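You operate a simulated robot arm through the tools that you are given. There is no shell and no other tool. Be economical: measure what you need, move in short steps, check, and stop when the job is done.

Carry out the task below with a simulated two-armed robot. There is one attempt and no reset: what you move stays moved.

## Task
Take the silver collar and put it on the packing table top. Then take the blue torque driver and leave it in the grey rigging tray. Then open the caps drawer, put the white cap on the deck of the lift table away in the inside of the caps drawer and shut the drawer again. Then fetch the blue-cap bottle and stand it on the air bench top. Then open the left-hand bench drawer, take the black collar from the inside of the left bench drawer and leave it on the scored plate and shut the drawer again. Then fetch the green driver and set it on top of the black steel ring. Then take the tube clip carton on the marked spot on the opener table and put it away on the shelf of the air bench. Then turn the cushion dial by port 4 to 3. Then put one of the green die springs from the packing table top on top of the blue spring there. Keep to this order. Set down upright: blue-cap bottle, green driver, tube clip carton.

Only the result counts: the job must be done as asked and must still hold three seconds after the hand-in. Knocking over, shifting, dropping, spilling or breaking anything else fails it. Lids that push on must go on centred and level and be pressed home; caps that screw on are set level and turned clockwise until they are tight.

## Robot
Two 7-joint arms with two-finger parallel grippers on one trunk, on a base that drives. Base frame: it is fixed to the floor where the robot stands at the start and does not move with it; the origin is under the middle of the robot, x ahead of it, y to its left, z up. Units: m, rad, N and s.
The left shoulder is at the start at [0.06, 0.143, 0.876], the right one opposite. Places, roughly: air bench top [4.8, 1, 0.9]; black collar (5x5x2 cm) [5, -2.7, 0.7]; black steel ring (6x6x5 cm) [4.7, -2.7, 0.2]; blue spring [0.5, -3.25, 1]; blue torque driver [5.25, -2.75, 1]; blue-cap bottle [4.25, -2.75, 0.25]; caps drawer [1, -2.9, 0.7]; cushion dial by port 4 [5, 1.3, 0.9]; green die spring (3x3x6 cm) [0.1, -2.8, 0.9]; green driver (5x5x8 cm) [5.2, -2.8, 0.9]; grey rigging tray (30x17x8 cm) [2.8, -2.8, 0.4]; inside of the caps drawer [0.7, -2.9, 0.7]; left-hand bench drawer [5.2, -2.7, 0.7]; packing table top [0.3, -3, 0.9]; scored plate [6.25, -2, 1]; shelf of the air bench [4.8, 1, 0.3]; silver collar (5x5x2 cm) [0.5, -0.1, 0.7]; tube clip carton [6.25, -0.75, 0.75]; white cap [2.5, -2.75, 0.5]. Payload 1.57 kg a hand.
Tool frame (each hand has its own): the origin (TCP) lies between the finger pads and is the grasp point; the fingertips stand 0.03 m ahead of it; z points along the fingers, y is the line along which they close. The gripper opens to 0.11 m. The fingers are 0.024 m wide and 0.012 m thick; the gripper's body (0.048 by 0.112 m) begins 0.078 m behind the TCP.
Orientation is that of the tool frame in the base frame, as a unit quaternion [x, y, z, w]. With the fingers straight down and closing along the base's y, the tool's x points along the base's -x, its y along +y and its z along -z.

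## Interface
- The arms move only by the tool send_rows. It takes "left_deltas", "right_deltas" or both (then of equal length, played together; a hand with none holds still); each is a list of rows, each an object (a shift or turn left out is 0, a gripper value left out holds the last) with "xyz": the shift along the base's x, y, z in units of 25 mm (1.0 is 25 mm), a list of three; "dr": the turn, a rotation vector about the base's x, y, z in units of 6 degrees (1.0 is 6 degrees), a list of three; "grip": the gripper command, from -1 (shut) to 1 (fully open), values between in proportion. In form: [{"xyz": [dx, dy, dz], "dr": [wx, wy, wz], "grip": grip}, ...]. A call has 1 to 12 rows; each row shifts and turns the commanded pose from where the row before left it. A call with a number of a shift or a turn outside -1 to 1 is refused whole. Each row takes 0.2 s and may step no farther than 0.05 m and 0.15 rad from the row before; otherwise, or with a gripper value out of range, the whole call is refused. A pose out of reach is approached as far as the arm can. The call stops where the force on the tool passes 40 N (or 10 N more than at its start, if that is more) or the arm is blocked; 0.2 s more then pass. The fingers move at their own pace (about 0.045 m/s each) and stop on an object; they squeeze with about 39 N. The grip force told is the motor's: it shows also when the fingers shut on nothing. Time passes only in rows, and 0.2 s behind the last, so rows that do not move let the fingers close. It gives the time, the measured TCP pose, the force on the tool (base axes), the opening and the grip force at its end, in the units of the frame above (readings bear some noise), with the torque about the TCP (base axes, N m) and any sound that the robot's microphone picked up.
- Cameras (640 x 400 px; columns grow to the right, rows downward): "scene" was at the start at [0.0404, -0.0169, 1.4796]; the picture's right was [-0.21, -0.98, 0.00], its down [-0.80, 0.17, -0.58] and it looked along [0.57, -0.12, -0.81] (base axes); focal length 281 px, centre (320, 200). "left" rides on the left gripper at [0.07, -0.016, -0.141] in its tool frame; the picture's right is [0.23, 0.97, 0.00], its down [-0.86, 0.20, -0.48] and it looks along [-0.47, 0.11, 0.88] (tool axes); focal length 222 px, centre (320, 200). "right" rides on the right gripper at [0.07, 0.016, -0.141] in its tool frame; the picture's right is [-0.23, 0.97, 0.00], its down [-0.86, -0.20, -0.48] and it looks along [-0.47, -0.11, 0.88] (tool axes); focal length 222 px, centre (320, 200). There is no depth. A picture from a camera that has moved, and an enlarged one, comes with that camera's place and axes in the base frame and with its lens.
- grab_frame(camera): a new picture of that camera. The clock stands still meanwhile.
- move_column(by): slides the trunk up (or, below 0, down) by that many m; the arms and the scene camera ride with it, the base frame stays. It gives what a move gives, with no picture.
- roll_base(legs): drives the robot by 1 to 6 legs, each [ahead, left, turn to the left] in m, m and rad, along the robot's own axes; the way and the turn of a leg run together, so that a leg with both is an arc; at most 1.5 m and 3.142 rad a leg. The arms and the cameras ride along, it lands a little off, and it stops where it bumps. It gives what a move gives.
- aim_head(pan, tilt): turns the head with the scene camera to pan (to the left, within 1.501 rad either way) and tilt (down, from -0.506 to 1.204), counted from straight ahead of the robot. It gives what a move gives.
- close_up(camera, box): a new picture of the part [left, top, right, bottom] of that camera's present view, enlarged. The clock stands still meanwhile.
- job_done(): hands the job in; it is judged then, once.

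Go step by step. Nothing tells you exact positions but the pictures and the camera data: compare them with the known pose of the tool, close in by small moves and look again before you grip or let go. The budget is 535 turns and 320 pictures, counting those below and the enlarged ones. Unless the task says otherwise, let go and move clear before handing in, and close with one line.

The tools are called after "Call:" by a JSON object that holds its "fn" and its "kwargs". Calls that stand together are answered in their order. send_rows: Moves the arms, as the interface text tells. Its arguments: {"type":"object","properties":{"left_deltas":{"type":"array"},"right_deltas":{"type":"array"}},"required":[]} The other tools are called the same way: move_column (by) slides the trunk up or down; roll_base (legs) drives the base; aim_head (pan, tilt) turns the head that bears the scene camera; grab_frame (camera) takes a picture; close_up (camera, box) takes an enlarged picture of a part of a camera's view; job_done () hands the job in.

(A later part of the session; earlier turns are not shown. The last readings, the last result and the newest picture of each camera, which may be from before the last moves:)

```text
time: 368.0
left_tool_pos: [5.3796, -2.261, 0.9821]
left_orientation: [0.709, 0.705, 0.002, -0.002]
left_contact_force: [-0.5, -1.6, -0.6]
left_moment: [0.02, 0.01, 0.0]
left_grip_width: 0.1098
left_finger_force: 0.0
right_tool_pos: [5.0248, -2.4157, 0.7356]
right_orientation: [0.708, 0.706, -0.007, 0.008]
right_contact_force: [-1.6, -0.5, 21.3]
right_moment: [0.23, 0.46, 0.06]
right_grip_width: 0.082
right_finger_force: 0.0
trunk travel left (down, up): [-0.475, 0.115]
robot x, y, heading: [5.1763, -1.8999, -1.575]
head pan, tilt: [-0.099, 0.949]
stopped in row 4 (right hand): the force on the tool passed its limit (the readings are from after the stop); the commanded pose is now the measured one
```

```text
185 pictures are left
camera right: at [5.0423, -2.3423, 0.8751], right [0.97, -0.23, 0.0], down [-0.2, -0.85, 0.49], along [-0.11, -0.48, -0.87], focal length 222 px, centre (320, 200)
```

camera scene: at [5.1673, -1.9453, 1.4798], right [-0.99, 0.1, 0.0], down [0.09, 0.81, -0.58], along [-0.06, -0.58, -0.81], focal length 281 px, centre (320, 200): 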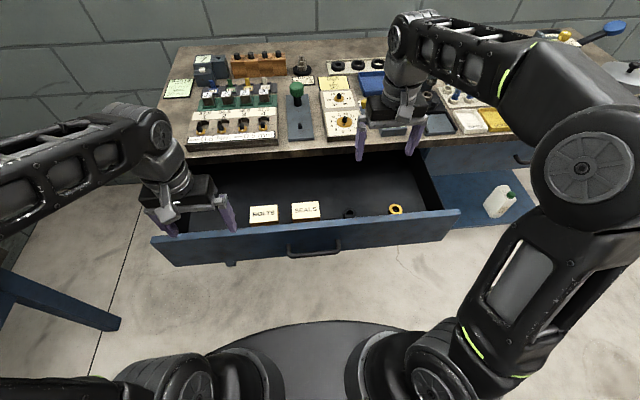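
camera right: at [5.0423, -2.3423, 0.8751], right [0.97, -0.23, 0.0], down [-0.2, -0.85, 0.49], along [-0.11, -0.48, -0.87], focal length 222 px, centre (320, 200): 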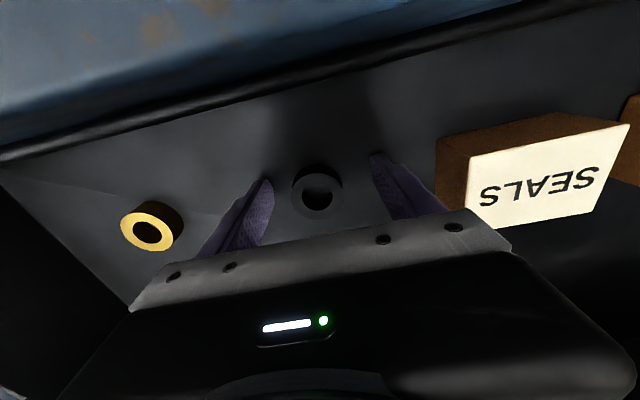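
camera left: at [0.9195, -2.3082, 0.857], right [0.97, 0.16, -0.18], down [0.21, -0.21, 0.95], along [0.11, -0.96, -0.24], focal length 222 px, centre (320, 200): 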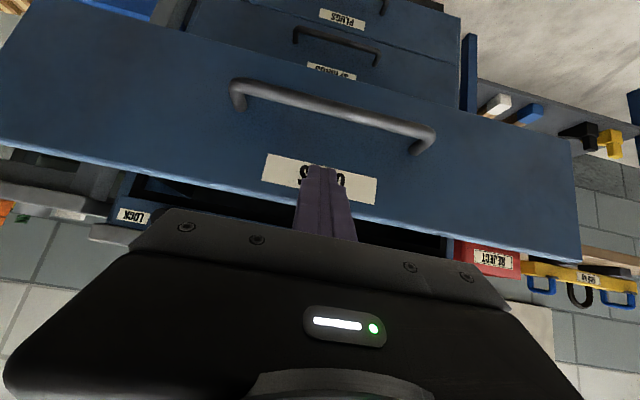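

Floor at z≈0.706; collar centred between fingers. Lift slightly and close.

Call:
{"fn": "send_rows", "kwargs": {"right_deltas": [{"xyz": [0, 0, 0.18], "dr": [0.0, 0, 0]}, {"grip": 0}, {"grip": -1}, {"grip": -1}, {"grip": -1}, {"grip": -1}, {"grip": -1}]}}

Call:
{"fn": "close_up", "kwargs": {"camera": "right", "box": [220, 120, 420, 260]}}

```text
time: 369.6
left_tool_pos: [5.3797, -2.2618, 0.9822]
left_orientation: [0.709, 0.705, 0.002, -0.002]
left_contact_force: [0.2, 0.5, 1.5]
left_moment: [0.02, 0.03, -0.02]
left_grip_width: 0.11
left_finger_force: 0.0
right_tool_pos: [5.0265, -2.4144, 0.7385]
right_orientation: [0.708, 0.706, -0.005, 0.006]
right_contact_force: [0.7, -0.1, 1.0]
right_moment: [-0.01, 0.0, 0.0]
right_grip_width: 0.0407
right_finger_force: 38.7
trunk travel left (down, up): [-0.475, 0.115]
robot x, y, heading: [5.1765, -1.9024, -1.577]
head pan, tilt: [-0.099, 0.949]
```

```text
2.86 times, centred on (320, 190) of right
camera zoom: at [5.0421, -2.3417, 0.8773], right [0.97, -0.23, 0.0], down [-0.2, -0.85, 0.49], along [-0.11, -0.48, -0.87], focal length 635 px, centre (320, 229)
```

zoom: 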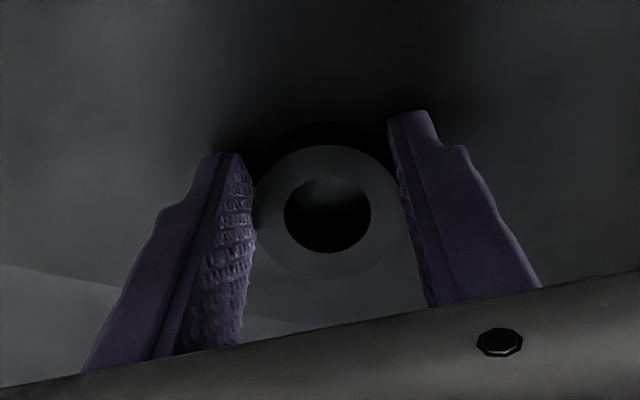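

The collar is held. I lift it, back off, and turn toward the table with the scored plate.

Call:
{"fn": "send_rows", "kwargs": {"right_deltas": [{"xyz": [0, 0, 0.8]}, {"xyz": [0, 0, 1]}, {"xyz": [0, 0, 1]}, {"xyz": [0, 0, 1]}, {"xyz": [0, 0, 1]}, {"xyz": [0, 0.3, 1]}, {"xyz": [0, 0.5, 1]}, {"xyz": [0, 0.5, 1]}, {"xyz": [0, 0.5, 1]}, {"xyz": [0, 0.5, 1]}, {"xyz": [0, 0.5, 1]}]}}

Call:
{"fn": "roll_base", "kwargs": {"legs": [[-0.3, 0, 0], [0, 0, 1.571]]}}

Call:
{"fn": "aim_head", "kwargs": {"pan": -0.2, "tilt": 0.55}}

Call:
{"fn": "grab_frame", "kwargs": {"camera": "scene"}}

```text
time: 372.0
left_tool_pos: [5.3806, -2.2609, 0.9831]
left_orientation: [0.71, 0.704, 0.002, -0.002]
left_contact_force: [-0.5, 0.8, 0.2]
left_moment: [-0.01, 0.01, -0.03]
left_grip_width: 0.1099
left_finger_force: 0.1
right_tool_pos: [5.027, -2.3445, 1.0074]
right_orientation: [0.707, 0.707, -0.005, 0.005]
right_contact_force: [-0.4, 0.1, -1.5]
right_moment: [0.05, -0.01, 0.01]
right_grip_width: 0.0408
right_finger_force: 39.2
trunk travel left (down, up): [-0.475, 0.115]
robot x, y, heading: [5.1746, -1.9021, -1.577]
head pan, tilt: [-0.099, 0.949]
```

```text
time: 377.8
left_tool_pos: [5.5407, -1.4073, 0.9826]
left_orientation: [0.015, 1.0, -0.001, -0.003]
left_contact_force: [-0.2, -0.5, -0.8]
left_moment: [-0.01, 0.0, -0.02]
left_grip_width: 0.1099
left_finger_force: 0.0
right_tool_pos: [5.6154, -1.7637, 1.0066]
right_orientation: [0.012, 1.0, 0.0, 0.006]
right_contact_force: [0.6, 0.2, -1.8]
right_moment: [0.0, -0.03, 0.0]
right_grip_width: 0.0407
right_finger_force: 38.8
trunk travel left (down, up): [-0.475, 0.115]
robot x, y, heading: [5.1769, -1.6044, -0.025]
head pan, tilt: [-0.099, 0.949]
```

```text
time: 378.7
left_tool_pos: [5.5397, -1.4078, 0.9835]
left_orientation: [0.015, 1.0, 0.0, -0.003]
left_contact_force: [-0.1, 0.6, 0.3]
left_moment: [0.02, -0.02, 0.01]
left_grip_width: 0.1102
left_finger_force: 0.0
right_tool_pos: [5.6143, -1.7611, 1.0078]
right_orientation: [0.011, 1.0, 0.0, 0.007]
right_contact_force: [0.5, -1.3, -1.8]
right_moment: [-0.06, 0.0, 0.01]
right_grip_width: 0.0407
right_finger_force: 38.6
trunk travel left (down, up): [-0.475, 0.115]
robot x, y, heading: [5.1745, -1.6029, -0.026]
head pan, tilt: [-0.201, 0.55]
```

```text
183 pictures are left
camera scene: at [5.2334, -1.6252, 1.5126], right [-0.23, -0.97, 0.0], down [-0.51, 0.12, -0.85], along [0.83, -0.19, -0.52], focal length 281 px, centre (320, 200)
```

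scene: 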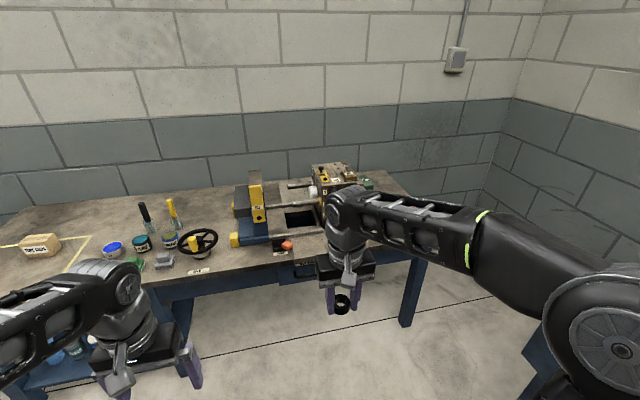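

Call:
{"fn": "send_rows", "kwargs": {"right_deltas": [{"xyz": [-0.6, -1, 0]}, {"xyz": [-0.6, -1, 0]}, {"xyz": [-0.6, -1, 0]}, {"xyz": [-0.6, -1, 0]}, {"xyz": [-0.6, -1, 0]}, {"xyz": [-0.6, -1, 0]}, {"xyz": [0, -1, 0]}]}}

Call:
{"fn": "close_up", "kwargs": {"camera": "scene", "box": [220, 130, 460, 280]}}

```text
time: 380.3
left_tool_pos: [5.5415, -1.4068, 0.9839]
left_orientation: [0.013, 1.0, 0.0, -0.003]
left_contact_force: [-0.5, -0.4, 0.6]
left_moment: [0.03, 0.01, -0.01]
left_grip_width: 0.1099
left_finger_force: 0.0
right_tool_pos: [5.5246, -1.9368, 1.0075]
right_orientation: [0.012, 1.0, 0.0, 0.006]
right_contact_force: [-0.5, -0.1, -1.1]
right_moment: [-0.03, 0.05, -0.06]
right_grip_width: 0.0405
right_finger_force: 39.1
trunk travel left (down, up): [-0.475, 0.115]
robot x, y, heading: [5.1761, -1.6027, -0.025]
head pan, tilt: [-0.201, 0.55]
```

```text
2.67 times, centred on (340, 205) of scene
camera zoom: at [5.2336, -1.6256, 1.5127], right [-0.23, -0.97, 0.0], down [-0.51, 0.12, -0.85], along [0.83, -0.19, -0.52], focal length 748 px, centre (267, 187)
```

zoom: 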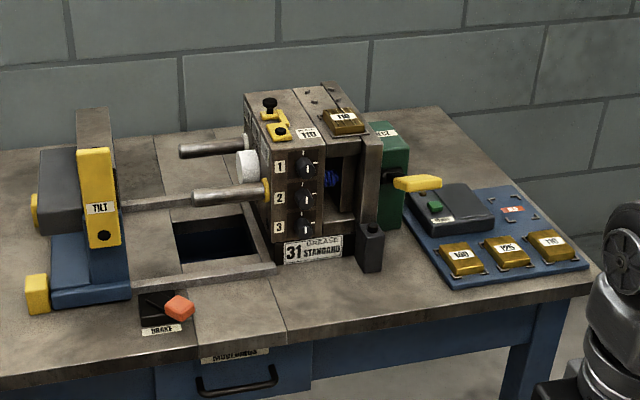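

Call:
{"fn": "close_up", "kwargs": {"camera": "scene", "box": [290, 150, 380, 210]}}

Call:
{"fn": "close_up", "kwargs": {"camera": "scene", "box": [220, 190, 320, 270]}}

```text
6.67 times, centred on (335, 180) of scene
camera zoom: at [5.2336, -1.6256, 1.5127], right [-0.23, -0.97, 0.0], down [-0.51, 0.12, -0.85], along [0.83, -0.19, -0.52], focal length 1871 px, centre (220, 333)
```

zoom: 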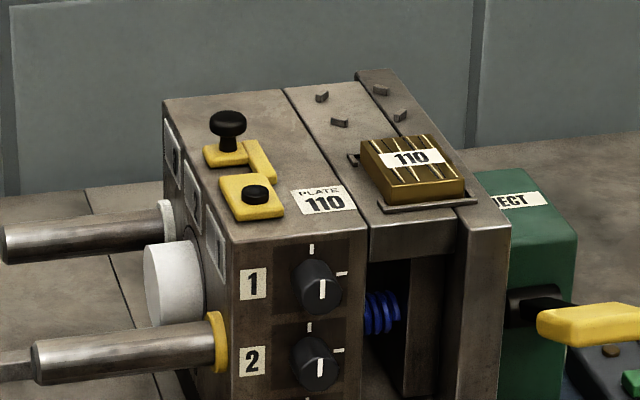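

```text
5.00 times, centred on (270, 230) of scene
camera zoom: at [5.2336, -1.6256, 1.5127], right [-0.23, -0.97, 0.0], down [-0.51, 0.12, -0.85], along [0.83, -0.19, -0.52], focal length 1403 px, centre (570, 50)
```

zoom: 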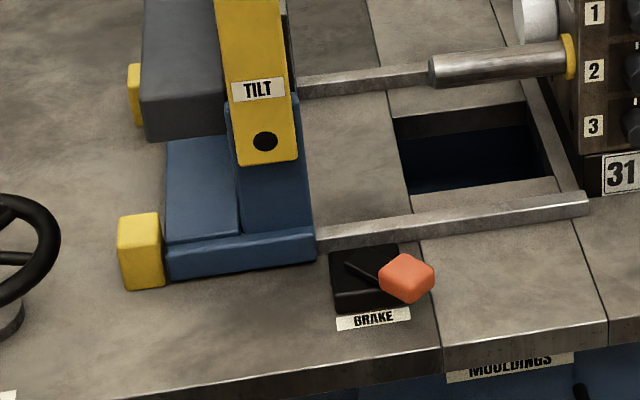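

Call:
{"fn": "close_up", "kwargs": {"camera": "scene", "box": [365, 185, 445, 240]}}

```text
7.27 times, centred on (405, 212) of scene
camera zoom: at [5.2336, -1.6256, 1.5127], right [-0.23, -0.97, 0.0], down [-0.51, 0.12, -0.85], along [0.83, -0.19, -0.52], focal length 2041 px, centre (-298, 109)
```

zoom: 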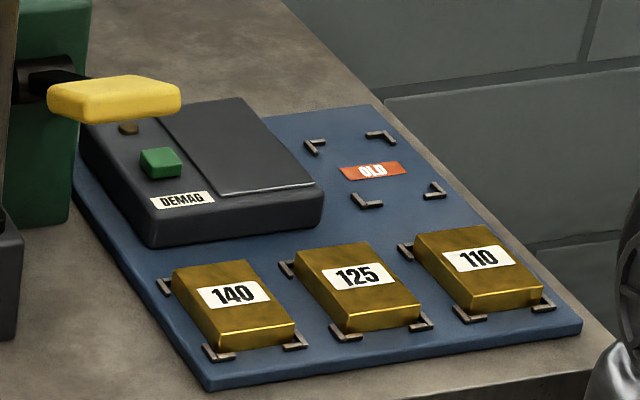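

The scored plate is the grooved gold block ("110") on top of the mould. I raise the trunk and drive up to it.

Call:
{"fn": "move_column", "kwargs": {"by": 0.115}}

Call:
{"fn": "roll_base", "kwargs": {"legs": [[0, -0.18, 0.025], [0.3, 0, 0]]}}

Call:
{"fn": "aim_head", "kwargs": {"pan": -0.2, "tilt": 0.75}}

Call:
{"fn": "grab_frame", "kwargs": {"camera": "scene"}}

Call:
{"fn": "close_up", "kwargs": {"camera": "scene", "box": [290, 110, 410, 190]}}

```text
time: 381.7
left_tool_pos: [5.5414, -1.4072, 1.098]
left_orientation: [0.015, 1.0, 0.0, -0.003]
left_contact_force: [-0.1, 0.6, -0.7]
left_moment: [-0.01, 0.01, 0.01]
left_grip_width: 0.1102
left_finger_force: 0.1
right_tool_pos: [5.5247, -1.937, 1.1221]
right_orientation: [0.011, 1.0, 0.0, 0.006]
right_contact_force: [-0.4, -0.2, -0.8]
right_moment: [0.02, -0.01, 0.01]
right_grip_width: 0.0408
right_finger_force: 38.5
trunk travel left (down, up): [-0.59, 0.0]
robot x, y, heading: [5.1758, -1.6042, -0.026]
head pan, tilt: [-0.201, 0.55]
```

```text
time: 384.9
left_tool_pos: [5.8342, -1.5818, 1.099]
left_orientation: [0.004, 1.0, 0.0, -0.004]
left_contact_force: [0.1, -0.7, 0.4]
left_moment: [-0.02, 0.01, 0.03]
left_grip_width: 0.1101
left_finger_force: 0.1
right_tool_pos: [5.8309, -2.1096, 1.122]
right_orientation: [0.0, 1.0, 0.0, 0.006]
right_contact_force: [0.5, -0.5, -1.8]
right_moment: [0.0, 0.06, -0.01]
right_grip_width: 0.041
right_finger_force: 38.7
trunk travel left (down, up): [-0.59, 0.0]
robot x, y, heading: [5.4746, -1.7802, -0.004]
head pan, tilt: [-0.201, 0.55]
```

```text
time: 385.6
left_tool_pos: [5.8323, -1.5792, 1.0986]
left_orientation: [0.004, 1.0, 0.0, -0.002]
left_contact_force: [-1.0, -0.4, 0.3]
left_moment: [0.0, 0.04, 0.04]
left_grip_width: 0.1098
left_finger_force: 0.1
right_tool_pos: [5.8278, -2.1098, 1.1233]
right_orientation: [0.002, 1.0, 0.0, 0.007]
right_contact_force: [0.1, 0.1, -1.1]
right_moment: [-0.01, -0.01, 0.01]
right_grip_width: 0.0406
right_finger_force: 39.5
trunk travel left (down, up): [-0.59, 0.0]
robot x, y, heading: [5.4734, -1.7832, 0.0]
head pan, tilt: [-0.201, 0.75]
```

```text
178 pictures are left
camera scene: at [5.5242, -1.8033, 1.6104], right [-0.21, -0.98, 0.0], down [-0.67, 0.14, -0.73], along [0.72, -0.15, -0.68], focal length 281 px, centre (320, 200)
```

scene: 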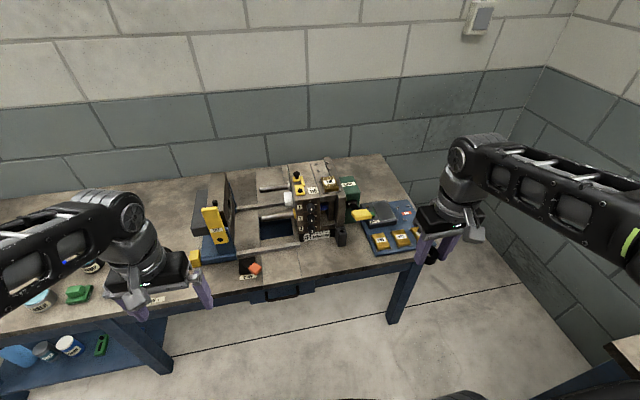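

```text
5.00 times, centred on (350, 150) of scene
camera zoom: at [5.5242, -1.8033, 1.6104], right [-0.21, -0.98, 0.0], down [-0.67, 0.14, -0.73], along [0.72, -0.15, -0.68], focal length 1403 px, centre (170, 450)
```

zoom: 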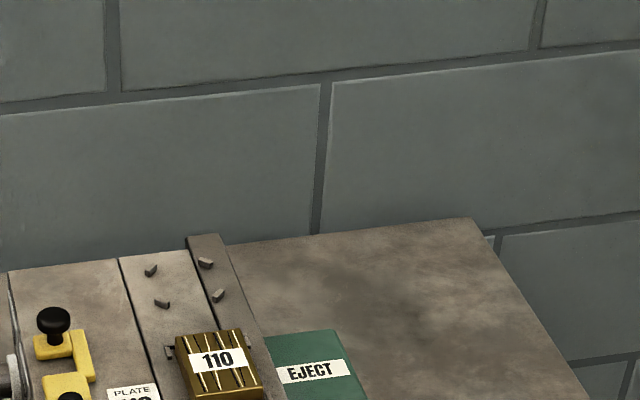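

The scored plate's top is at about [6.318, -2.006, 0.948]. I pull the left hand back and move the base closer.

Call:
{"fn": "send_rows", "kwargs": {"left_deltas": [{"xyz": [-1, 0.5, 0]}, {"xyz": [-1, 0.5, 0]}, {"xyz": [-1, 0.5, 0]}, {"xyz": [-1, 0.5, 0]}, {"xyz": [-0.6, 0.5, 0]}]}}

Call:
{"fn": "roll_base", "kwargs": {"legs": [[0.24, -0.08, 0]]}}

Call:
{"fn": "grab_frame", "kwargs": {"camera": "scene"}}

```text
time: 386.8
left_tool_pos: [5.7184, -1.5179, 1.0974]
left_orientation: [0.004, 1.0, 0.0, -0.002]
left_contact_force: [-0.3, -0.1, -0.9]
left_moment: [-0.03, -0.05, 0.0]
left_grip_width: 0.1103
left_finger_force: 0.1
right_tool_pos: [5.8283, -2.1099, 1.1228]
right_orientation: [0.001, 1.0, 0.0, 0.007]
right_contact_force: [-0.3, -0.4, -2.5]
right_moment: [0.0, -0.01, 0.03]
right_grip_width: 0.0405
right_finger_force: 39.4
trunk travel left (down, up): [-0.59, 0.0]
robot x, y, heading: [5.4794, -1.7864, -0.007]
head pan, tilt: [-0.201, 0.75]
```

```text
time: 388.6
left_tool_pos: [5.9547, -1.5992, 1.0982]
left_orientation: [0.002, 1.0, 0.0, -0.003]
left_contact_force: [0.2, -0.8, -0.1]
left_moment: [-0.02, 0.03, 0.01]
left_grip_width: 0.11
left_finger_force: 0.2
right_tool_pos: [6.0668, -2.1916, 1.1228]
right_orientation: [-0.001, 1.0, 0.0, 0.005]
right_contact_force: [0.4, 0.0, -2.0]
right_moment: [0.0, 0.03, -0.03]
right_grip_width: 0.0407
right_finger_force: 39.3
trunk travel left (down, up): [-0.59, 0.0]
robot x, y, heading: [5.7113, -1.8663, -0.006]
head pan, tilt: [-0.201, 0.75]
```

```text
176 pictures are left
camera scene: at [5.7615, -1.8857, 1.6102], right [-0.2, -0.98, 0.0], down [-0.67, 0.14, -0.73], along [0.72, -0.15, -0.68], focal length 281 px, centre (320, 200)
```

scene: 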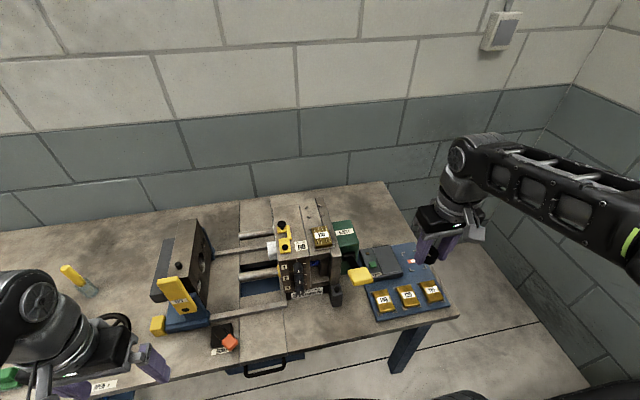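

Call:
{"fn": "roll_base", "kwargs": {"legs": [[0.05, 0, 0]]}}

Call:
{"fn": "send_rows", "kwargs": {"right_deltas": [{"xyz": [0, 0.8, -0.4]}, {"xyz": [0.4, 0.8, -0.4]}, {"xyz": [0.6, 0.8, -0.4]}, {"xyz": [0.6, 0.8, -0.4]}, {"xyz": [0.6, 0.8, -0.4]}, {"xyz": [0.6, 0.8, 0]}, {"xyz": [0.6, 0.8, 0]}, {"xyz": [0.6, 0.8, 0]}, {"xyz": [0.6, 0.5, 0]}]}}

Call:
{"fn": "grab_frame", "kwargs": {"camera": "scene"}}

Call:
{"fn": "grab_frame", "kwargs": {"camera": "right"}}

```text
time: 389.6
left_tool_pos: [6.0058, -1.5989, 1.0986]
left_orientation: [0.001, 1.0, 0.0, -0.004]
left_contact_force: [0.8, -1.0, 0.0]
left_moment: [0.02, 0.07, 0.02]
left_grip_width: 0.1101
left_finger_force: 0.1
right_tool_pos: [6.1195, -2.191, 1.1212]
right_orientation: [-0.001, 1.0, 0.0, 0.005]
right_contact_force: [1.3, -0.1, -1.7]
right_moment: [0.0, 0.04, 0.01]
right_grip_width: 0.0408
right_finger_force: 38.6
trunk travel left (down, up): [-0.59, 0.0]
robot x, y, heading: [5.7625, -1.8663, -0.0]
head pan, tilt: [-0.201, 0.75]
```

```text
time: 391.6
left_tool_pos: [6.0052, -1.5986, 1.0993]
left_orientation: [0.002, 1.0, 0.0, -0.003]
left_contact_force: [-1.7, -0.2, -0.2]
left_moment: [0.0, 0.03, 0.02]
left_grip_width: 0.11
left_finger_force: 0.0
right_tool_pos: [6.2319, -2.018, 1.0711]
right_orientation: [-0.001, 1.0, -0.001, 0.006]
right_contact_force: [0.0, 0.4, -2.0]
right_moment: [0.01, 0.01, -0.02]
right_grip_width: 0.0408
right_finger_force: 38.8
trunk travel left (down, up): [-0.59, 0.0]
robot x, y, heading: [5.7617, -1.8667, -0.004]
head pan, tilt: [-0.201, 0.75]
```

```text
175 pictures are left
camera scene: at [5.8116, -1.885, 1.6103], right [-0.2, -0.98, 0.0], down [-0.67, 0.14, -0.73], along [0.72, -0.15, -0.68], focal length 281 px, centre (320, 200)
```

scene: 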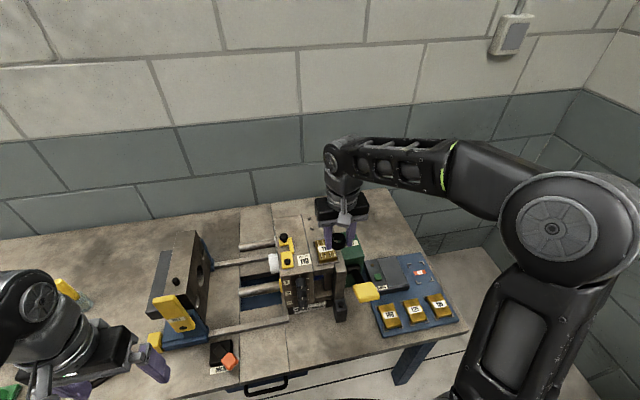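

```text
174 pictures are left
camera right: at [6.16, -2.0008, 1.2112], right [0.23, 0.97, 0.0], down [0.85, -0.2, 0.49], along [0.48, -0.11, -0.87], focal length 222 px, centre (320, 200)
```

right: 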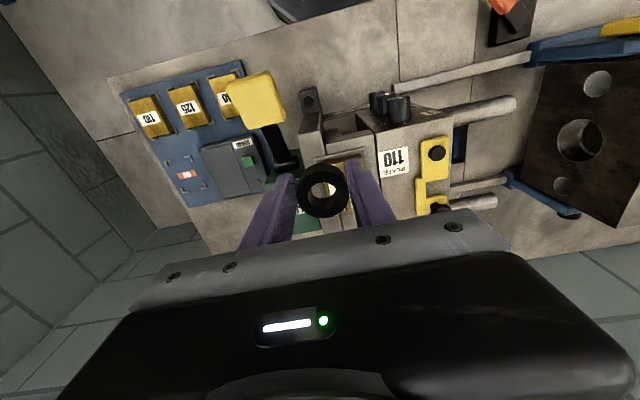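

Call:
{"fn": "send_rows", "kwargs": {"right_deltas": [{"xyz": [0.8, 0.2, -0.3]}, {"xyz": [0.8, 0.2, -0.3]}, {"xyz": [0.8, 0.2, -0.3]}, {"xyz": [0.7, 0, -0.3]}]}}

Call:
{"fn": "grab_frame", "kwargs": {"camera": "right"}}

Call:
{"fn": "close_up", "kwargs": {"camera": "scene", "box": [260, 190, 400, 280]}}

```text
time: 392.6
left_tool_pos: [6.0032, -1.5991, 1.098]
left_orientation: [0.002, 1.0, 0.0, -0.002]
left_contact_force: [0.6, 0.8, 0.9]
left_moment: [0.03, 0.01, -0.05]
left_grip_width: 0.1103
left_finger_force: 0.0
right_tool_pos: [6.3083, -2.0038, 1.042]
right_orientation: [-0.002, 1.0, 0.0, 0.007]
right_contact_force: [-0.3, -0.4, -1.4]
right_moment: [0.0, 0.02, -0.01]
right_grip_width: 0.0406
right_finger_force: 39.3
trunk travel left (down, up): [-0.59, 0.0]
robot x, y, heading: [5.7596, -1.8666, 0.001]
head pan, tilt: [-0.201, 0.75]
```

```text
173 pictures are left
camera right: at [6.2372, -1.9866, 1.1809], right [0.22, 0.97, 0.0], down [0.85, -0.2, 0.49], along [0.48, -0.11, -0.87], focal length 222 px, centre (320, 200)
```

right: 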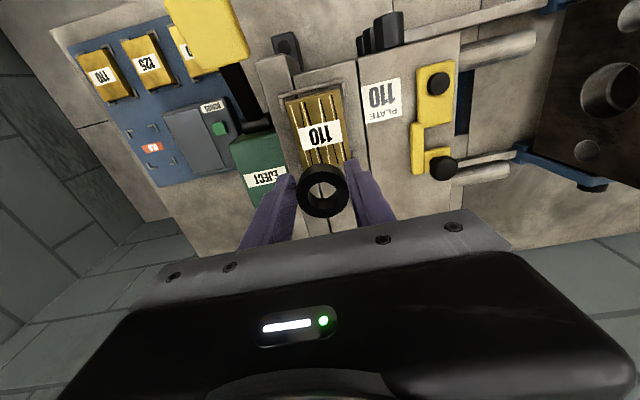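

```text
4.44 times, centred on (330, 235) of scene
camera zoom: at [5.8114, -1.8853, 1.6103], right [-0.2, -0.98, 0.0], down [-0.67, 0.14, -0.73], along [0.72, -0.15, -0.68], focal length 1248 px, centre (276, 44)
```

zoom: 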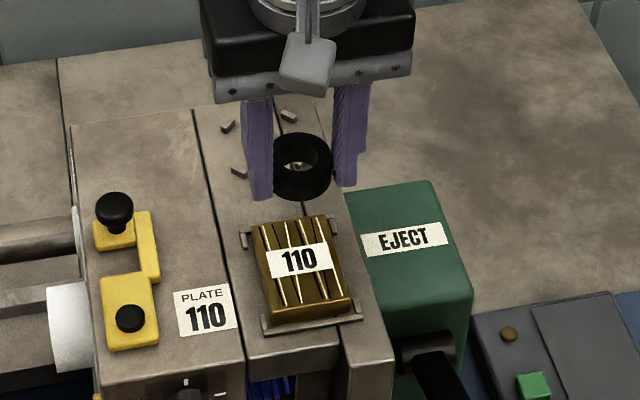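

Call:
{"fn": "send_rows", "kwargs": {"right_deltas": [{"xyz": [-0.8, 0.2, 0]}, {"xyz": [0, 0, -0.4]}, {"xyz": [0, 0, -0.4]}, {"xyz": [0, 0, -0.16]}, {"xyz": [0, 0, -0.16]}, {"xyz": [0, 0, -0.16]}]}}

Call:
{"fn": "grab_frame", "kwargs": {"camera": "right"}}

Call:
{"fn": "close_up", "kwargs": {"camera": "scene", "box": [260, 190, 400, 280]}}

```text
time: 394.0
left_tool_pos: [6.0041, -1.6, 1.0987]
left_orientation: [0.002, 1.0, 0.0, -0.003]
left_contact_force: [-0.3, 0.4, 1.1]
left_moment: [-0.02, 0.04, 0.03]
left_grip_width: 0.11
left_finger_force: 0.0
right_tool_pos: [6.2898, -1.9993, 1.0103]
right_orientation: [0.0, 1.0, 0.0, 0.006]
right_contact_force: [0.0, -0.7, -1.5]
right_moment: [-0.01, 0.02, 0.01]
right_grip_width: 0.0407
right_finger_force: 38.9
trunk travel left (down, up): [-0.59, 0.0]
robot x, y, heading: [5.7553, -1.8658, 0.008]
head pan, tilt: [-0.201, 0.75]
```

```text
171 pictures are left
camera right: at [6.2184, -1.9819, 1.1501], right [0.23, 0.97, 0.0], down [0.85, -0.2, 0.49], along [0.48, -0.11, -0.87], focal length 222 px, centre (320, 200)
```

right: 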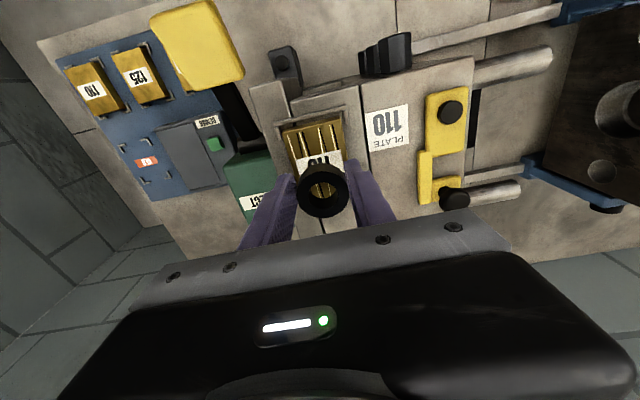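

```text
4.44 times, centred on (330, 235) of scene
camera zoom: at [5.8112, -1.8852, 1.6103], right [-0.2, -0.98, 0.0], down [-0.67, 0.14, -0.73], along [0.72, -0.15, -0.68], focal length 1248 px, centre (276, 44)
```

zoom: 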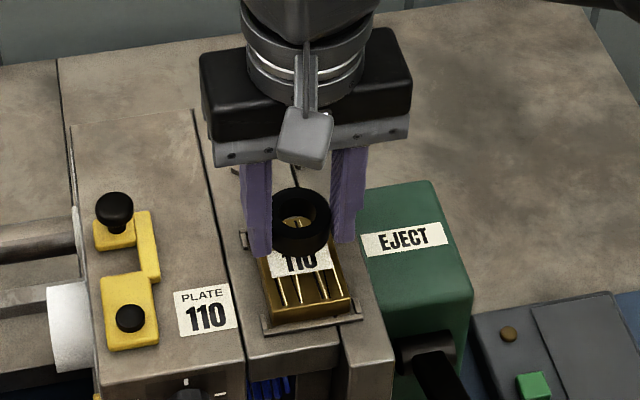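

Call:
{"fn": "send_rows", "kwargs": {"right_deltas": [{"xyz": [0, 0, -0.16]}, {"xyz": [0, 0, -0.16]}, {"xyz": [0, 0, -0.12]}, {"xyz": [0, 0, -0.12]}, {"xyz": [0, 0, -0.12]}, {"xyz": [0, 0, -0.12]}, {"xyz": [0, 0, -0.12]}, {"xyz": [0, 0, -0.12]}, {"xyz": [0, 0, -0.12]}, {"xyz": [0, 0, -0.12]}]}}

Call:
{"fn": "close_up", "kwargs": {"camera": "scene", "box": [260, 190, 400, 280]}}

```text
time: 395.4
left_tool_pos: [6.0033, -1.5984, 1.0984]
left_orientation: [0.003, 1.0, 0.0, -0.002]
left_contact_force: [-0.1, 0.0, 0.6]
left_moment: [-0.01, 0.0, 0.02]
left_grip_width: 0.11
left_finger_force: 0.0
right_tool_pos: [6.2902, -1.9973, 0.9963]
right_orientation: [-0.001, 1.0, 0.001, 0.012]
right_contact_force: [-5.6, -0.8, 17.3]
right_moment: [-0.29, 0.36, -0.08]
right_grip_width: 0.0407
right_finger_force: 39.0
trunk travel left (down, up): [-0.59, 0.0]
robot x, y, heading: [5.757, -1.8681, -0.008]
head pan, tilt: [-0.201, 0.75]
stopped in row 7 (right hand): the force on the tool passed its limit (the readings are from after the stop); the commanded pose is now the measured one
```

```text
4.44 times, centred on (330, 235) of scene
camera zoom: at [5.8091, -1.8849, 1.6103], right [-0.2, -0.98, 0.0], down [-0.67, 0.14, -0.73], along [0.72, -0.15, -0.68], focal length 1248 px, centre (276, 44)
```

zoom: 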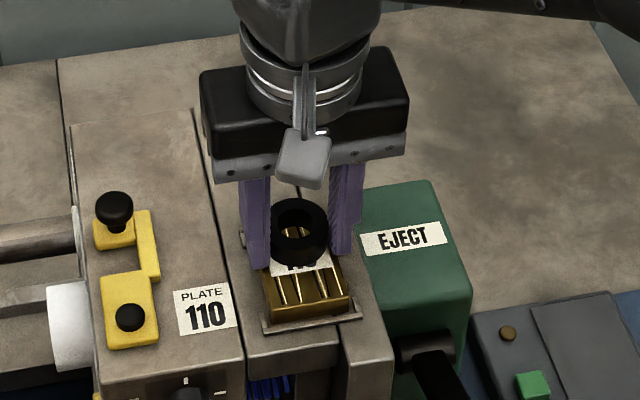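

The collar rests centred on the plate. I release and rise straight up.

Call:
{"fn": "send_rows", "kwargs": {"right_deltas": [{"xyz": [0, 0, 0.05], "grip": -0.1}, {"grip": 0.1}, {"grip": 0.1}, {"xyz": [0, 0, 0.4]}, {"xyz": [-0.2, 0, 0.8]}, {"xyz": [-0.6, 0, 0.9]}, {"xyz": [-0.9, 0, 0.9]}, {"xyz": [-1, 0, 0]}, {"xyz": [-1, 0, 0]}, {"xyz": [-1, 0, 0]}, {"xyz": [-1, 0, 0]}, {"xyz": [-1, -0.3, 0]}]}}

Call:
{"fn": "close_up", "kwargs": {"camera": "scene", "box": [260, 190, 400, 280]}}

```text
time: 398.0
left_tool_pos: [6.0032, -1.5996, 1.0991]
left_orientation: [0.002, 1.0, 0.0, -0.003]
left_contact_force: [0.1, 0.2, 0.4]
left_moment: [0.03, -0.02, 0.0]
left_grip_width: 0.1098
left_finger_force: 0.1
right_tool_pos: [6.1245, -2.007, 1.0705]
right_orientation: [-0.001, 1.0, 0.001, 0.011]
right_contact_force: [-0.3, -0.2, 0.4]
right_moment: [0.01, -0.01, 0.01]
right_grip_width: 0.0606
right_finger_force: 0.0
trunk travel left (down, up): [-0.59, 0.0]
robot x, y, heading: [5.7578, -1.8652, -0.005]
head pan, tilt: [-0.201, 0.75]
```

```text
4.44 times, centred on (330, 235) of scene
camera zoom: at [5.8099, -1.8856, 1.6103], right [-0.2, -0.98, 0.0], down [-0.67, 0.14, -0.73], along [0.72, -0.15, -0.68], focal length 1248 px, centre (276, 44)
```

zoom: 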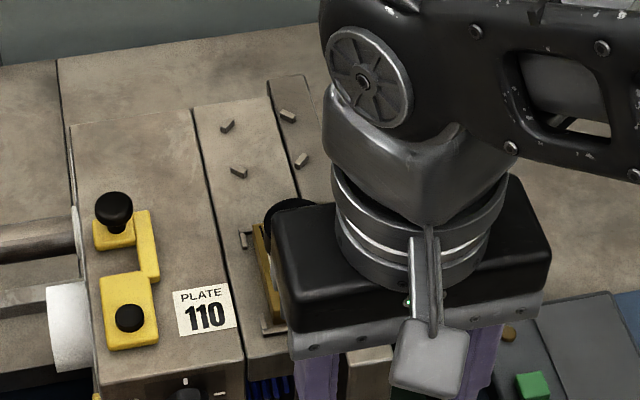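

Call:
{"fn": "roll_base", "kwargs": {"legs": [[-0.55, 0, 0]]}}

Call:
{"fn": "aim_head", "kwargs": {"pan": -0.2, "tilt": 0.55}}

Call:
{"fn": "close_up", "kwargs": {"camera": "scene", "box": [250, 130, 410, 230]}}

```text
time: 401.1
left_tool_pos: [5.4559, -1.5984, 1.0985]
left_orientation: [0.004, 1.0, 0.0, -0.003]
left_contact_force: [-0.3, -0.4, -0.3]
left_moment: [-0.01, -0.01, -0.01]
left_grip_width: 0.11
left_finger_force: 0.0
right_tool_pos: [5.5745, -2.0034, 1.0707]
right_orientation: [0.002, 1.0, 0.0, 0.009]
right_contact_force: [0.1, 0.1, -0.8]
right_moment: [-0.02, 0.02, -0.04]
right_grip_width: 0.0604
right_finger_force: 0.0
trunk travel left (down, up): [-0.59, 0.0]
robot x, y, heading: [5.209, -1.8668, -0.009]
head pan, tilt: [-0.201, 0.75]
```

```text
time: 401.9
left_tool_pos: [5.4559, -1.597, 1.0996]
left_orientation: [0.005, 1.0, 0.0, -0.002]
left_contact_force: [0.4, 0.4, 0.0]
left_moment: [0.01, -0.02, 0.0]
left_grip_width: 0.1098
left_finger_force: 0.0
right_tool_pos: [5.5756, -2.0037, 1.0702]
right_orientation: [0.003, 1.0, 0.001, 0.011]
right_contact_force: [0.0, -0.7, 0.2]
right_moment: [0.03, -0.02, -0.01]
right_grip_width: 0.0604
right_finger_force: 0.1
trunk travel left (down, up): [-0.59, 0.0]
robot x, y, heading: [5.2095, -1.8648, -0.01]
head pan, tilt: [-0.201, 0.55]
```

```text
4.00 times, centred on (330, 180) of scene
camera zoom: at [5.2681, -1.8843, 1.6276], right [-0.21, -0.98, 0.0], down [-0.51, 0.11, -0.85], along [0.83, -0.18, -0.52], focal length 1123 px, centre (280, 280)
```

zoom: 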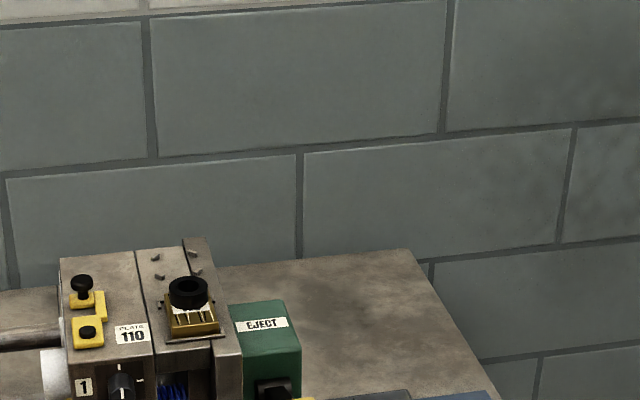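

The collar sits on the scored plate. Next I shut the bench drawer: I turn back to it and set the left hand as a pusher.

Call:
{"fn": "roll_base", "kwargs": {"legs": [[-0.04, 0.24, 0], [0, 0, -1.563]]}}

Call:
{"fn": "move_column", "kwargs": {"by": -0.115}}

Call:
{"fn": "send_rows", "kwargs": {"left_deltas": [{"xyz": [0, -0.8, -0.2], "dr": [-1, 0, 0], "grip": -1}, {"xyz": [0, -0.8, -0.4], "dr": [-1, 0, 0]}, {"xyz": [0, -0.8, -0.6], "dr": [-1, 0, 0]}, {"xyz": [0, -0.8, -0.8], "dr": [-1, 0, 0]}, {"xyz": [0, -0.8, -0.9], "dr": [-1, 0, 0]}, {"xyz": [0, -0.8, -0.9], "dr": [-1, 0, 0]}, {"xyz": [0, -0.5, -0.9], "dr": [-1, 0, 0]}, {"xyz": [0, -0.3, -0.9], "dr": [-1, 0, 0]}]}}

Call:
{"fn": "aim_head", "kwargs": {"pan": 0.0, "tilt": 0.75}}

Call:
{"fn": "grab_frame", "kwargs": {"camera": "scene"}}

```text
time: 407.5
left_tool_pos: [5.4412, -1.8644, 1.0973]
left_orientation: [0.708, 0.706, 0.002, -0.002]
left_contact_force: [0.2, 0.1, 0.9]
left_moment: [0.01, 0.03, -0.01]
left_grip_width: 0.1101
left_finger_force: 0.0
right_tool_pos: [5.035, -1.9873, 1.0705]
right_orientation: [0.705, 0.709, -0.007, 0.007]
right_contact_force: [0.6, 0.4, 0.8]
right_moment: [0.03, 0.01, -0.03]
right_grip_width: 0.0604
right_finger_force: 0.0
trunk travel left (down, up): [-0.59, 0.0]
robot x, y, heading: [5.1728, -1.6245, -1.569]
head pan, tilt: [-0.201, 0.55]
```

```text
time: 408.9
left_tool_pos: [5.4413, -1.8645, 0.985]
left_orientation: [0.708, 0.707, 0.002, -0.001]
left_contact_force: [-0.2, 0.0, 0.1]
left_moment: [0.02, 0.04, -0.04]
left_grip_width: 0.1101
left_finger_force: 0.1
right_tool_pos: [5.0348, -1.9869, 0.955]
right_orientation: [0.705, 0.709, -0.007, 0.007]
right_contact_force: [0.6, -0.5, 0.2]
right_moment: [0.01, 0.01, 0.0]
right_grip_width: 0.0604
right_finger_force: 0.0
trunk travel left (down, up): [-0.475, 0.115]
robot x, y, heading: [5.1721, -1.6226, -1.571]
head pan, tilt: [-0.201, 0.55]
```

```text
time: 410.8
left_tool_pos: [5.4742, -2.0827, 0.8954]
left_orientation: [0.657, 0.649, -0.274, 0.27]
left_contact_force: [0.4, 1.0, 0.3]
left_moment: [-0.02, 0.04, -0.08]
left_grip_width: 0.0
left_finger_force: 21.3
left hand out of reach, approached as far as the arm can: row 3, 4, 5, 6, 7, 8
right_tool_pos: [5.0359, -1.989, 0.9549]
right_orientation: [0.705, 0.709, -0.007, 0.007]
right_contact_force: [0.8, -1.1, -0.4]
right_moment: [0.03, 0.01, 0.03]
right_grip_width: 0.0605
right_finger_force: 0.1
trunk travel left (down, up): [-0.475, 0.115]
robot x, y, heading: [5.1737, -1.6231, -1.573]
head pan, tilt: [-0.201, 0.55]
```

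```text
time: 411.5
left_tool_pos: [5.474, -2.0837, 0.8961]
left_orientation: [0.657, 0.649, -0.273, 0.27]
left_contact_force: [0.4, -0.1, -0.2]
left_moment: [0.0, 0.01, -0.05]
left_grip_width: 0.0
left_finger_force: 21.7
right_tool_pos: [5.0348, -1.9875, 0.9551]
right_orientation: [0.705, 0.709, -0.007, 0.007]
right_contact_force: [0.4, 0.0, 0.0]
right_moment: [0.04, 0.0, 0.01]
right_grip_width: 0.0604
right_finger_force: 0.1
trunk travel left (down, up): [-0.475, 0.115]
robot x, y, heading: [5.1721, -1.6228, -1.57]
head pan, tilt: [0.0, 0.75]
```

```text
166 pictures are left
camera scene: at [5.1717, -1.6762, 1.4954], right [-1.0, 0.0, 0.0], down [0.0, 0.68, -0.73], along [0.0, -0.73, -0.68], focal length 281 px, centre (320, 200)
```

scene: 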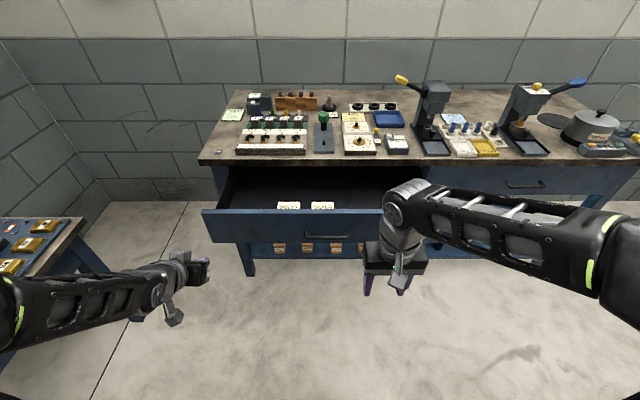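

Call:
{"fn": "send_rows", "kwargs": {"left_deltas": [{"xyz": [-0.9, -0.5, -0.6]}, {"xyz": [-0.9, -0.5, -0.6]}, {"xyz": [-0.9, -0.5, -0.6]}, {"xyz": [-0.9, -0.5, -0.6]}, {"xyz": [-0.9, -0.5, -0.6]}, {"xyz": [-0.9, -0.5, -0.6]}, {"xyz": [0, 0, -0.6]}, {"xyz": [0, 0, -0.3]}]}}

Call:
{"fn": "grab_frame", "kwargs": {"camera": "scene"}}

```text
time: 413.3
left_tool_pos: [5.3406, -2.1653, 0.7823]
left_orientation: [0.648, 0.646, -0.286, 0.286]
left_contact_force: [0.7, 0.1, -0.3]
left_moment: [0.01, -0.03, -0.04]
left_grip_width: 0.0002
left_finger_force: 21.0
left hand out of reach, approached as far as the arm can: row 1
right_tool_pos: [5.0345, -1.9869, 0.9556]
right_orientation: [0.705, 0.709, -0.008, 0.008]
right_contact_force: [0.0, 0.3, 1.0]
right_moment: [0.0, 0.01, 0.0]
right_grip_width: 0.0607
right_finger_force: 0.0
trunk travel left (down, up): [-0.475, 0.115]
robot x, y, heading: [5.1748, -1.6219, -1.568]
head pan, tilt: [0.0, 0.75]
```

```text
165 pictures are left
camera scene: at [5.1717, -1.6762, 1.4953], right [-1.0, 0.0, 0.0], down [0.0, 0.68, -0.73], along [0.0, -0.73, -0.68], focal length 281 px, centre (320, 200)
```

scene: 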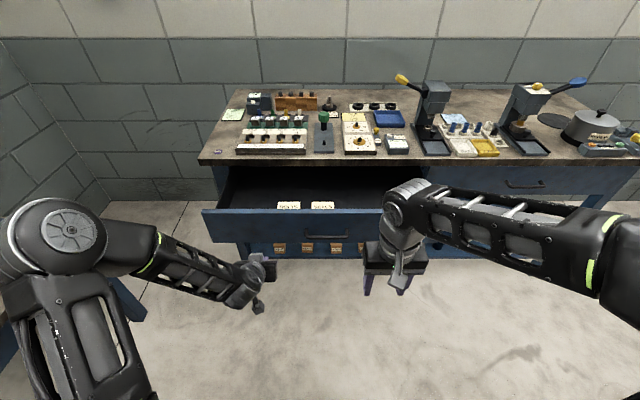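

Call:
{"fn": "roll_base", "kwargs": {"legs": [[0.25, 0, 0]]}}

Call:
{"fn": "grab_frame", "kwargs": {"camera": "scene"}}

```text
time: 415.1
left_tool_pos: [5.3471, -2.4135, 0.7817]
left_orientation: [0.645, 0.649, -0.284, 0.287]
left_contact_force: [-0.4, -0.3, 0.2]
left_moment: [0.01, 0.0, 0.0]
left_grip_width: 0.0
left_finger_force: 21.7
right_tool_pos: [5.0392, -2.2385, 0.9545]
right_orientation: [0.703, 0.712, -0.007, 0.007]
right_contact_force: [-0.3, -0.4, 0.3]
right_moment: [0.02, 0.03, 0.0]
right_grip_width: 0.0603
right_finger_force: 0.1
trunk travel left (down, up): [-0.475, 0.115]
robot x, y, heading: [5.1742, -1.8718, -1.562]
head pan, tilt: [0.0, 0.75]
```

```text
164 pictures are left
camera scene: at [5.1731, -1.9265, 1.4952], right [-1.0, -0.01, 0.0], down [-0.01, 0.68, -0.73], along [0.01, -0.73, -0.68], focal length 281 px, centre (320, 200)
```

scene: 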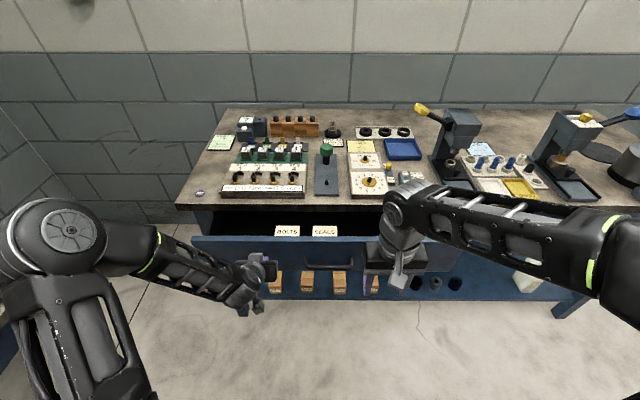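

Call:
{"fn": "send_rows", "kwargs": {"left_deltas": [{"xyz": [0, -0.8, 0]}, {"xyz": [0, -0.8, 0]}, {"xyz": [0, -0.8, 0]}, {"xyz": [0, -0.8, 0]}, {"xyz": [0, -0.8, 0]}, {"xyz": [0, -0.4, 0]}, {"xyz": [0, -0.4, 0]}, {"xyz": [0, -0.4, 0]}, {"xyz": [0, -0.4, 0]}, {"xyz": [0, -0.4, 0]}]}}

Call:
{"fn": "grab_frame", "kwargs": {"camera": "scene"}}

```text
time: 417.2
left_tool_pos: [5.347, -2.5443, 0.7788]
left_orientation: [0.647, 0.65, -0.282, 0.282]
left_contact_force: [-1.1, 5.1, -1.7]
left_moment: [-0.49, -0.05, 0.1]
left_grip_width: 0.0
left_finger_force: 20.8
right_tool_pos: [5.0383, -2.2356, 0.956]
right_orientation: [0.702, 0.712, -0.008, 0.007]
right_contact_force: [0.4, 0.4, -0.5]
right_moment: [-0.01, -0.03, 0.01]
right_grip_width: 0.0605
right_finger_force: 0.1
trunk travel left (down, up): [-0.475, 0.115]
robot x, y, heading: [5.1728, -1.8688, -1.561]
head pan, tilt: [0.0, 0.75]
stopped in row 10 (left hand): the force on the tool passed its limit (the readings are from after the stop); the commanded pose is now the measured one
```

```text
163 pictures are left
camera scene: at [5.173, -1.9213, 1.4957], right [-1.0, -0.01, 0.0], down [-0.01, 0.68, -0.73], along [0.01, -0.73, -0.68], focal length 281 px, centre (320, 200)
```

scene: 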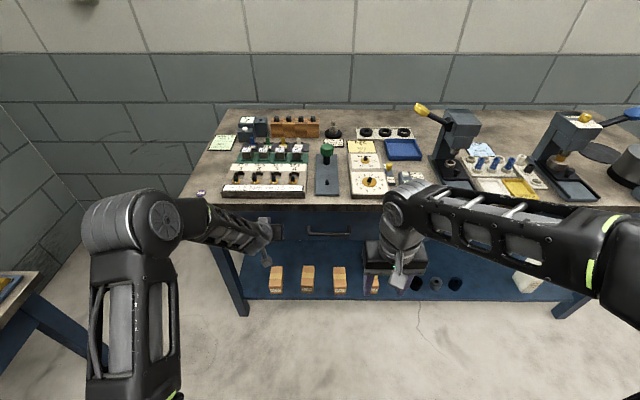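

Call:
{"fn": "send_rows", "kwargs": {"left_deltas": [{"xyz": [0, 1, 0]}, {"xyz": [0, 1, 0]}, {"xyz": [0, 1, 0]}, {"xyz": [0, 1, 0.3], "dr": [1, 0, 0]}, {"xyz": [0.2, 0.7, 0.8], "dr": [1, 0, 0]}, {"xyz": [0.2, 0.5, 1], "dr": [1, 0, 0]}, {"xyz": [0.2, 0.5, 1], "dr": [1, 0, 0]}, {"xyz": [0.2, 0.5, 1], "dr": [1, 0, 0]}, {"xyz": [0.2, 0, 1], "dr": [1, 0, 0]}, {"xyz": [0.2, 0, 1], "dr": [1, 0, 0]}, {"xyz": [0.2, 0, 1], "dr": [1, 0, 0]}, {"xyz": [0, 0, 1]}]}}

Call:
{"fn": "close_up", "kwargs": {"camera": "scene", "box": [190, 130, 430, 270]}}

```text
time: 419.8
left_tool_pos: [5.3838, -2.3922, 0.9818]
left_orientation: [0.706, 0.708, 0.008, -0.006]
left_contact_force: [0.2, -0.4, 0.0]
left_moment: [0.0, 0.01, 0.02]
left_grip_width: 0.0
left_finger_force: 21.5
right_tool_pos: [5.0389, -2.2355, 0.9555]
right_orientation: [0.703, 0.711, -0.008, 0.007]
right_contact_force: [-0.3, -0.4, 0.1]
right_moment: [-0.01, -0.02, 0.01]
right_grip_width: 0.0603
right_finger_force: 0.0
trunk travel left (down, up): [-0.475, 0.115]
robot x, y, heading: [5.1715, -1.8731, -1.56]
head pan, tilt: [0.0, 0.75]
```

```text
2.67 times, centred on (310, 200) of scene
camera zoom: at [5.1732, -1.9243, 1.4953], right [-1.0, -0.01, 0.0], down [-0.01, 0.68, -0.73], along [0.01, -0.73, -0.68], focal length 748 px, centre (347, 200)
```

zoom: 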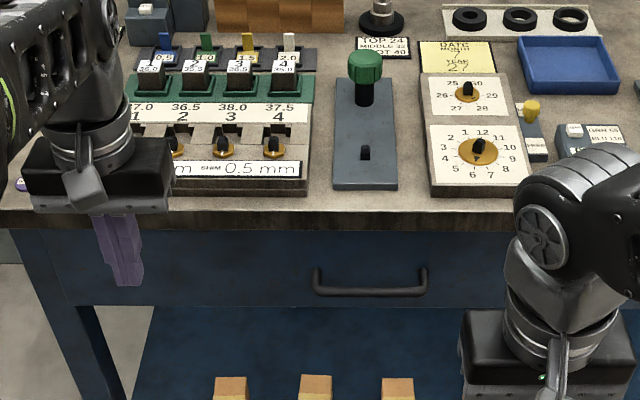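

The drawer is shut. Now the green driver on its stand, near [5.16, -2.76]. I ready the hands, raise the trunk, and drive in.

Call:
{"fn": "send_rows", "kwargs": {"right_deltas": [{"xyz": [0, 1, 0]}, {"xyz": [0, 1, 0]}, {"xyz": [0, 1, 0]}, {"xyz": [0, 1, 0]}, {"xyz": [0, 0.8, 0]}], "left_deltas": [{"xyz": [-0.2, 1, 0], "dr": [0.17, 0, 0], "grip": 0.6}, {"xyz": [0, 1, 0]}, {"xyz": [0, 1, 0]}, {"xyz": [0, 1, 0]}, {}]}}

Call:
{"fn": "move_column", "kwargs": {"by": 0.115}}

Call:
{"fn": "roll_base", "kwargs": {"legs": [[0, -0.19, -0.01], [0.33, 0, 0]]}}

Call:
{"fn": "aim_head", "kwargs": {"pan": 0.25, "tilt": 0.85}}

Call:
{"fn": "grab_frame", "kwargs": {"camera": "scene"}}

Call:
{"fn": "grab_frame", "kwargs": {"camera": "left"}}

```text
time: 421.0
left_tool_pos: [5.3781, -2.292, 0.9843]
left_orientation: [0.706, 0.708, 0.014, -0.012]
left_contact_force: [0.4, -0.2, 0.3]
left_moment: [0.04, -0.02, 0.02]
left_grip_width: 0.0881
left_finger_force: 0.1
right_tool_pos: [5.0375, -2.1158, 0.9561]
right_orientation: [0.703, 0.711, -0.007, 0.008]
right_contact_force: [0.1, 0.0, 0.1]
right_moment: [0.0, 0.0, 0.01]
right_grip_width: 0.0607
right_finger_force: 0.2
trunk travel left (down, up): [-0.475, 0.115]
robot x, y, heading: [5.1726, -1.8683, -1.559]
head pan, tilt: [0.0, 0.75]
```

```text
time: 422.4
left_tool_pos: [5.3787, -2.2924, 1.0985]
left_orientation: [0.706, 0.708, 0.015, -0.012]
left_contact_force: [-0.1, 0.1, 0.5]
left_moment: [-0.02, -0.04, -0.03]
left_grip_width: 0.0881
left_finger_force: 0.1
right_tool_pos: [5.0387, -2.1166, 1.0712]
right_orientation: [0.703, 0.711, -0.007, 0.007]
right_contact_force: [0.8, 0.3, 0.1]
right_moment: [0.0, -0.01, 0.0]
right_grip_width: 0.0606
right_finger_force: 0.1
trunk travel left (down, up): [-0.59, 0.0]
robot x, y, heading: [5.1744, -1.87, -1.56]
head pan, tilt: [0.0, 0.75]
```

```text
time: 425.8
left_tool_pos: [5.1851, -2.6262, 1.0973]
left_orientation: [0.708, 0.706, 0.015, -0.011]
left_contact_force: [0.7, 0.2, -0.9]
left_moment: [0.02, 0.01, 0.01]
left_grip_width: 0.088
left_finger_force: 0.0
right_tool_pos: [4.8453, -2.4482, 1.0696]
right_orientation: [0.705, 0.71, -0.007, 0.007]
right_contact_force: [-0.7, -0.5, -0.2]
right_moment: [0.03, -0.03, -0.01]
right_grip_width: 0.0603
right_finger_force: 0.0
trunk travel left (down, up): [-0.59, 0.0]
robot x, y, heading: [4.9825, -2.2013, -1.574]
head pan, tilt: [0.0, 0.75]
```

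```text
time: 426.5
left_tool_pos: [5.1856, -2.6249, 1.0982]
left_orientation: [0.708, 0.706, 0.014, -0.012]
left_contact_force: [0.3, -0.1, 0.1]
left_moment: [0.0, 0.0, -0.02]
left_grip_width: 0.088
left_finger_force: 0.1
right_tool_pos: [4.846, -2.4467, 1.0697]
right_orientation: [0.705, 0.71, -0.007, 0.008]
right_contact_force: [-0.5, -1.1, 0.7]
right_moment: [0.0, 0.0, -0.01]
right_grip_width: 0.0607
right_finger_force: 0.0
trunk travel left (down, up): [-0.59, 0.0]
robot x, y, heading: [4.9863, -2.2007, -1.571]
head pan, tilt: [0.25, 0.85]
```

```text
161 pictures are left
camera scene: at [5.0015, -2.2483, 1.6023], right [-0.97, -0.25, 0.0], down [-0.19, 0.73, -0.66], along [0.16, -0.64, -0.75], focal length 281 px, centre (320, 200)
```

scene: 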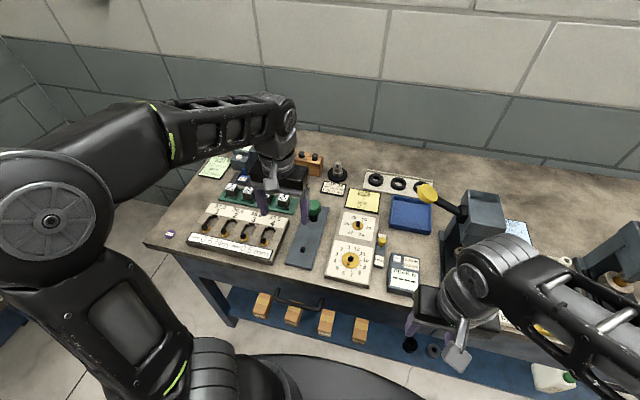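

```text
160 pictures are left
camera left: at [5.1705, -2.5614, 1.2413], right [0.97, 0.22, 0.01], down [0.2, -0.87, 0.45], along [0.11, -0.43, -0.89], focal length 222 px, centre (320, 200)
```

left: 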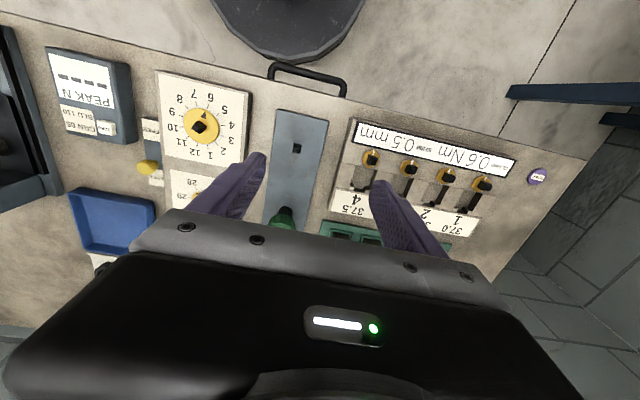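

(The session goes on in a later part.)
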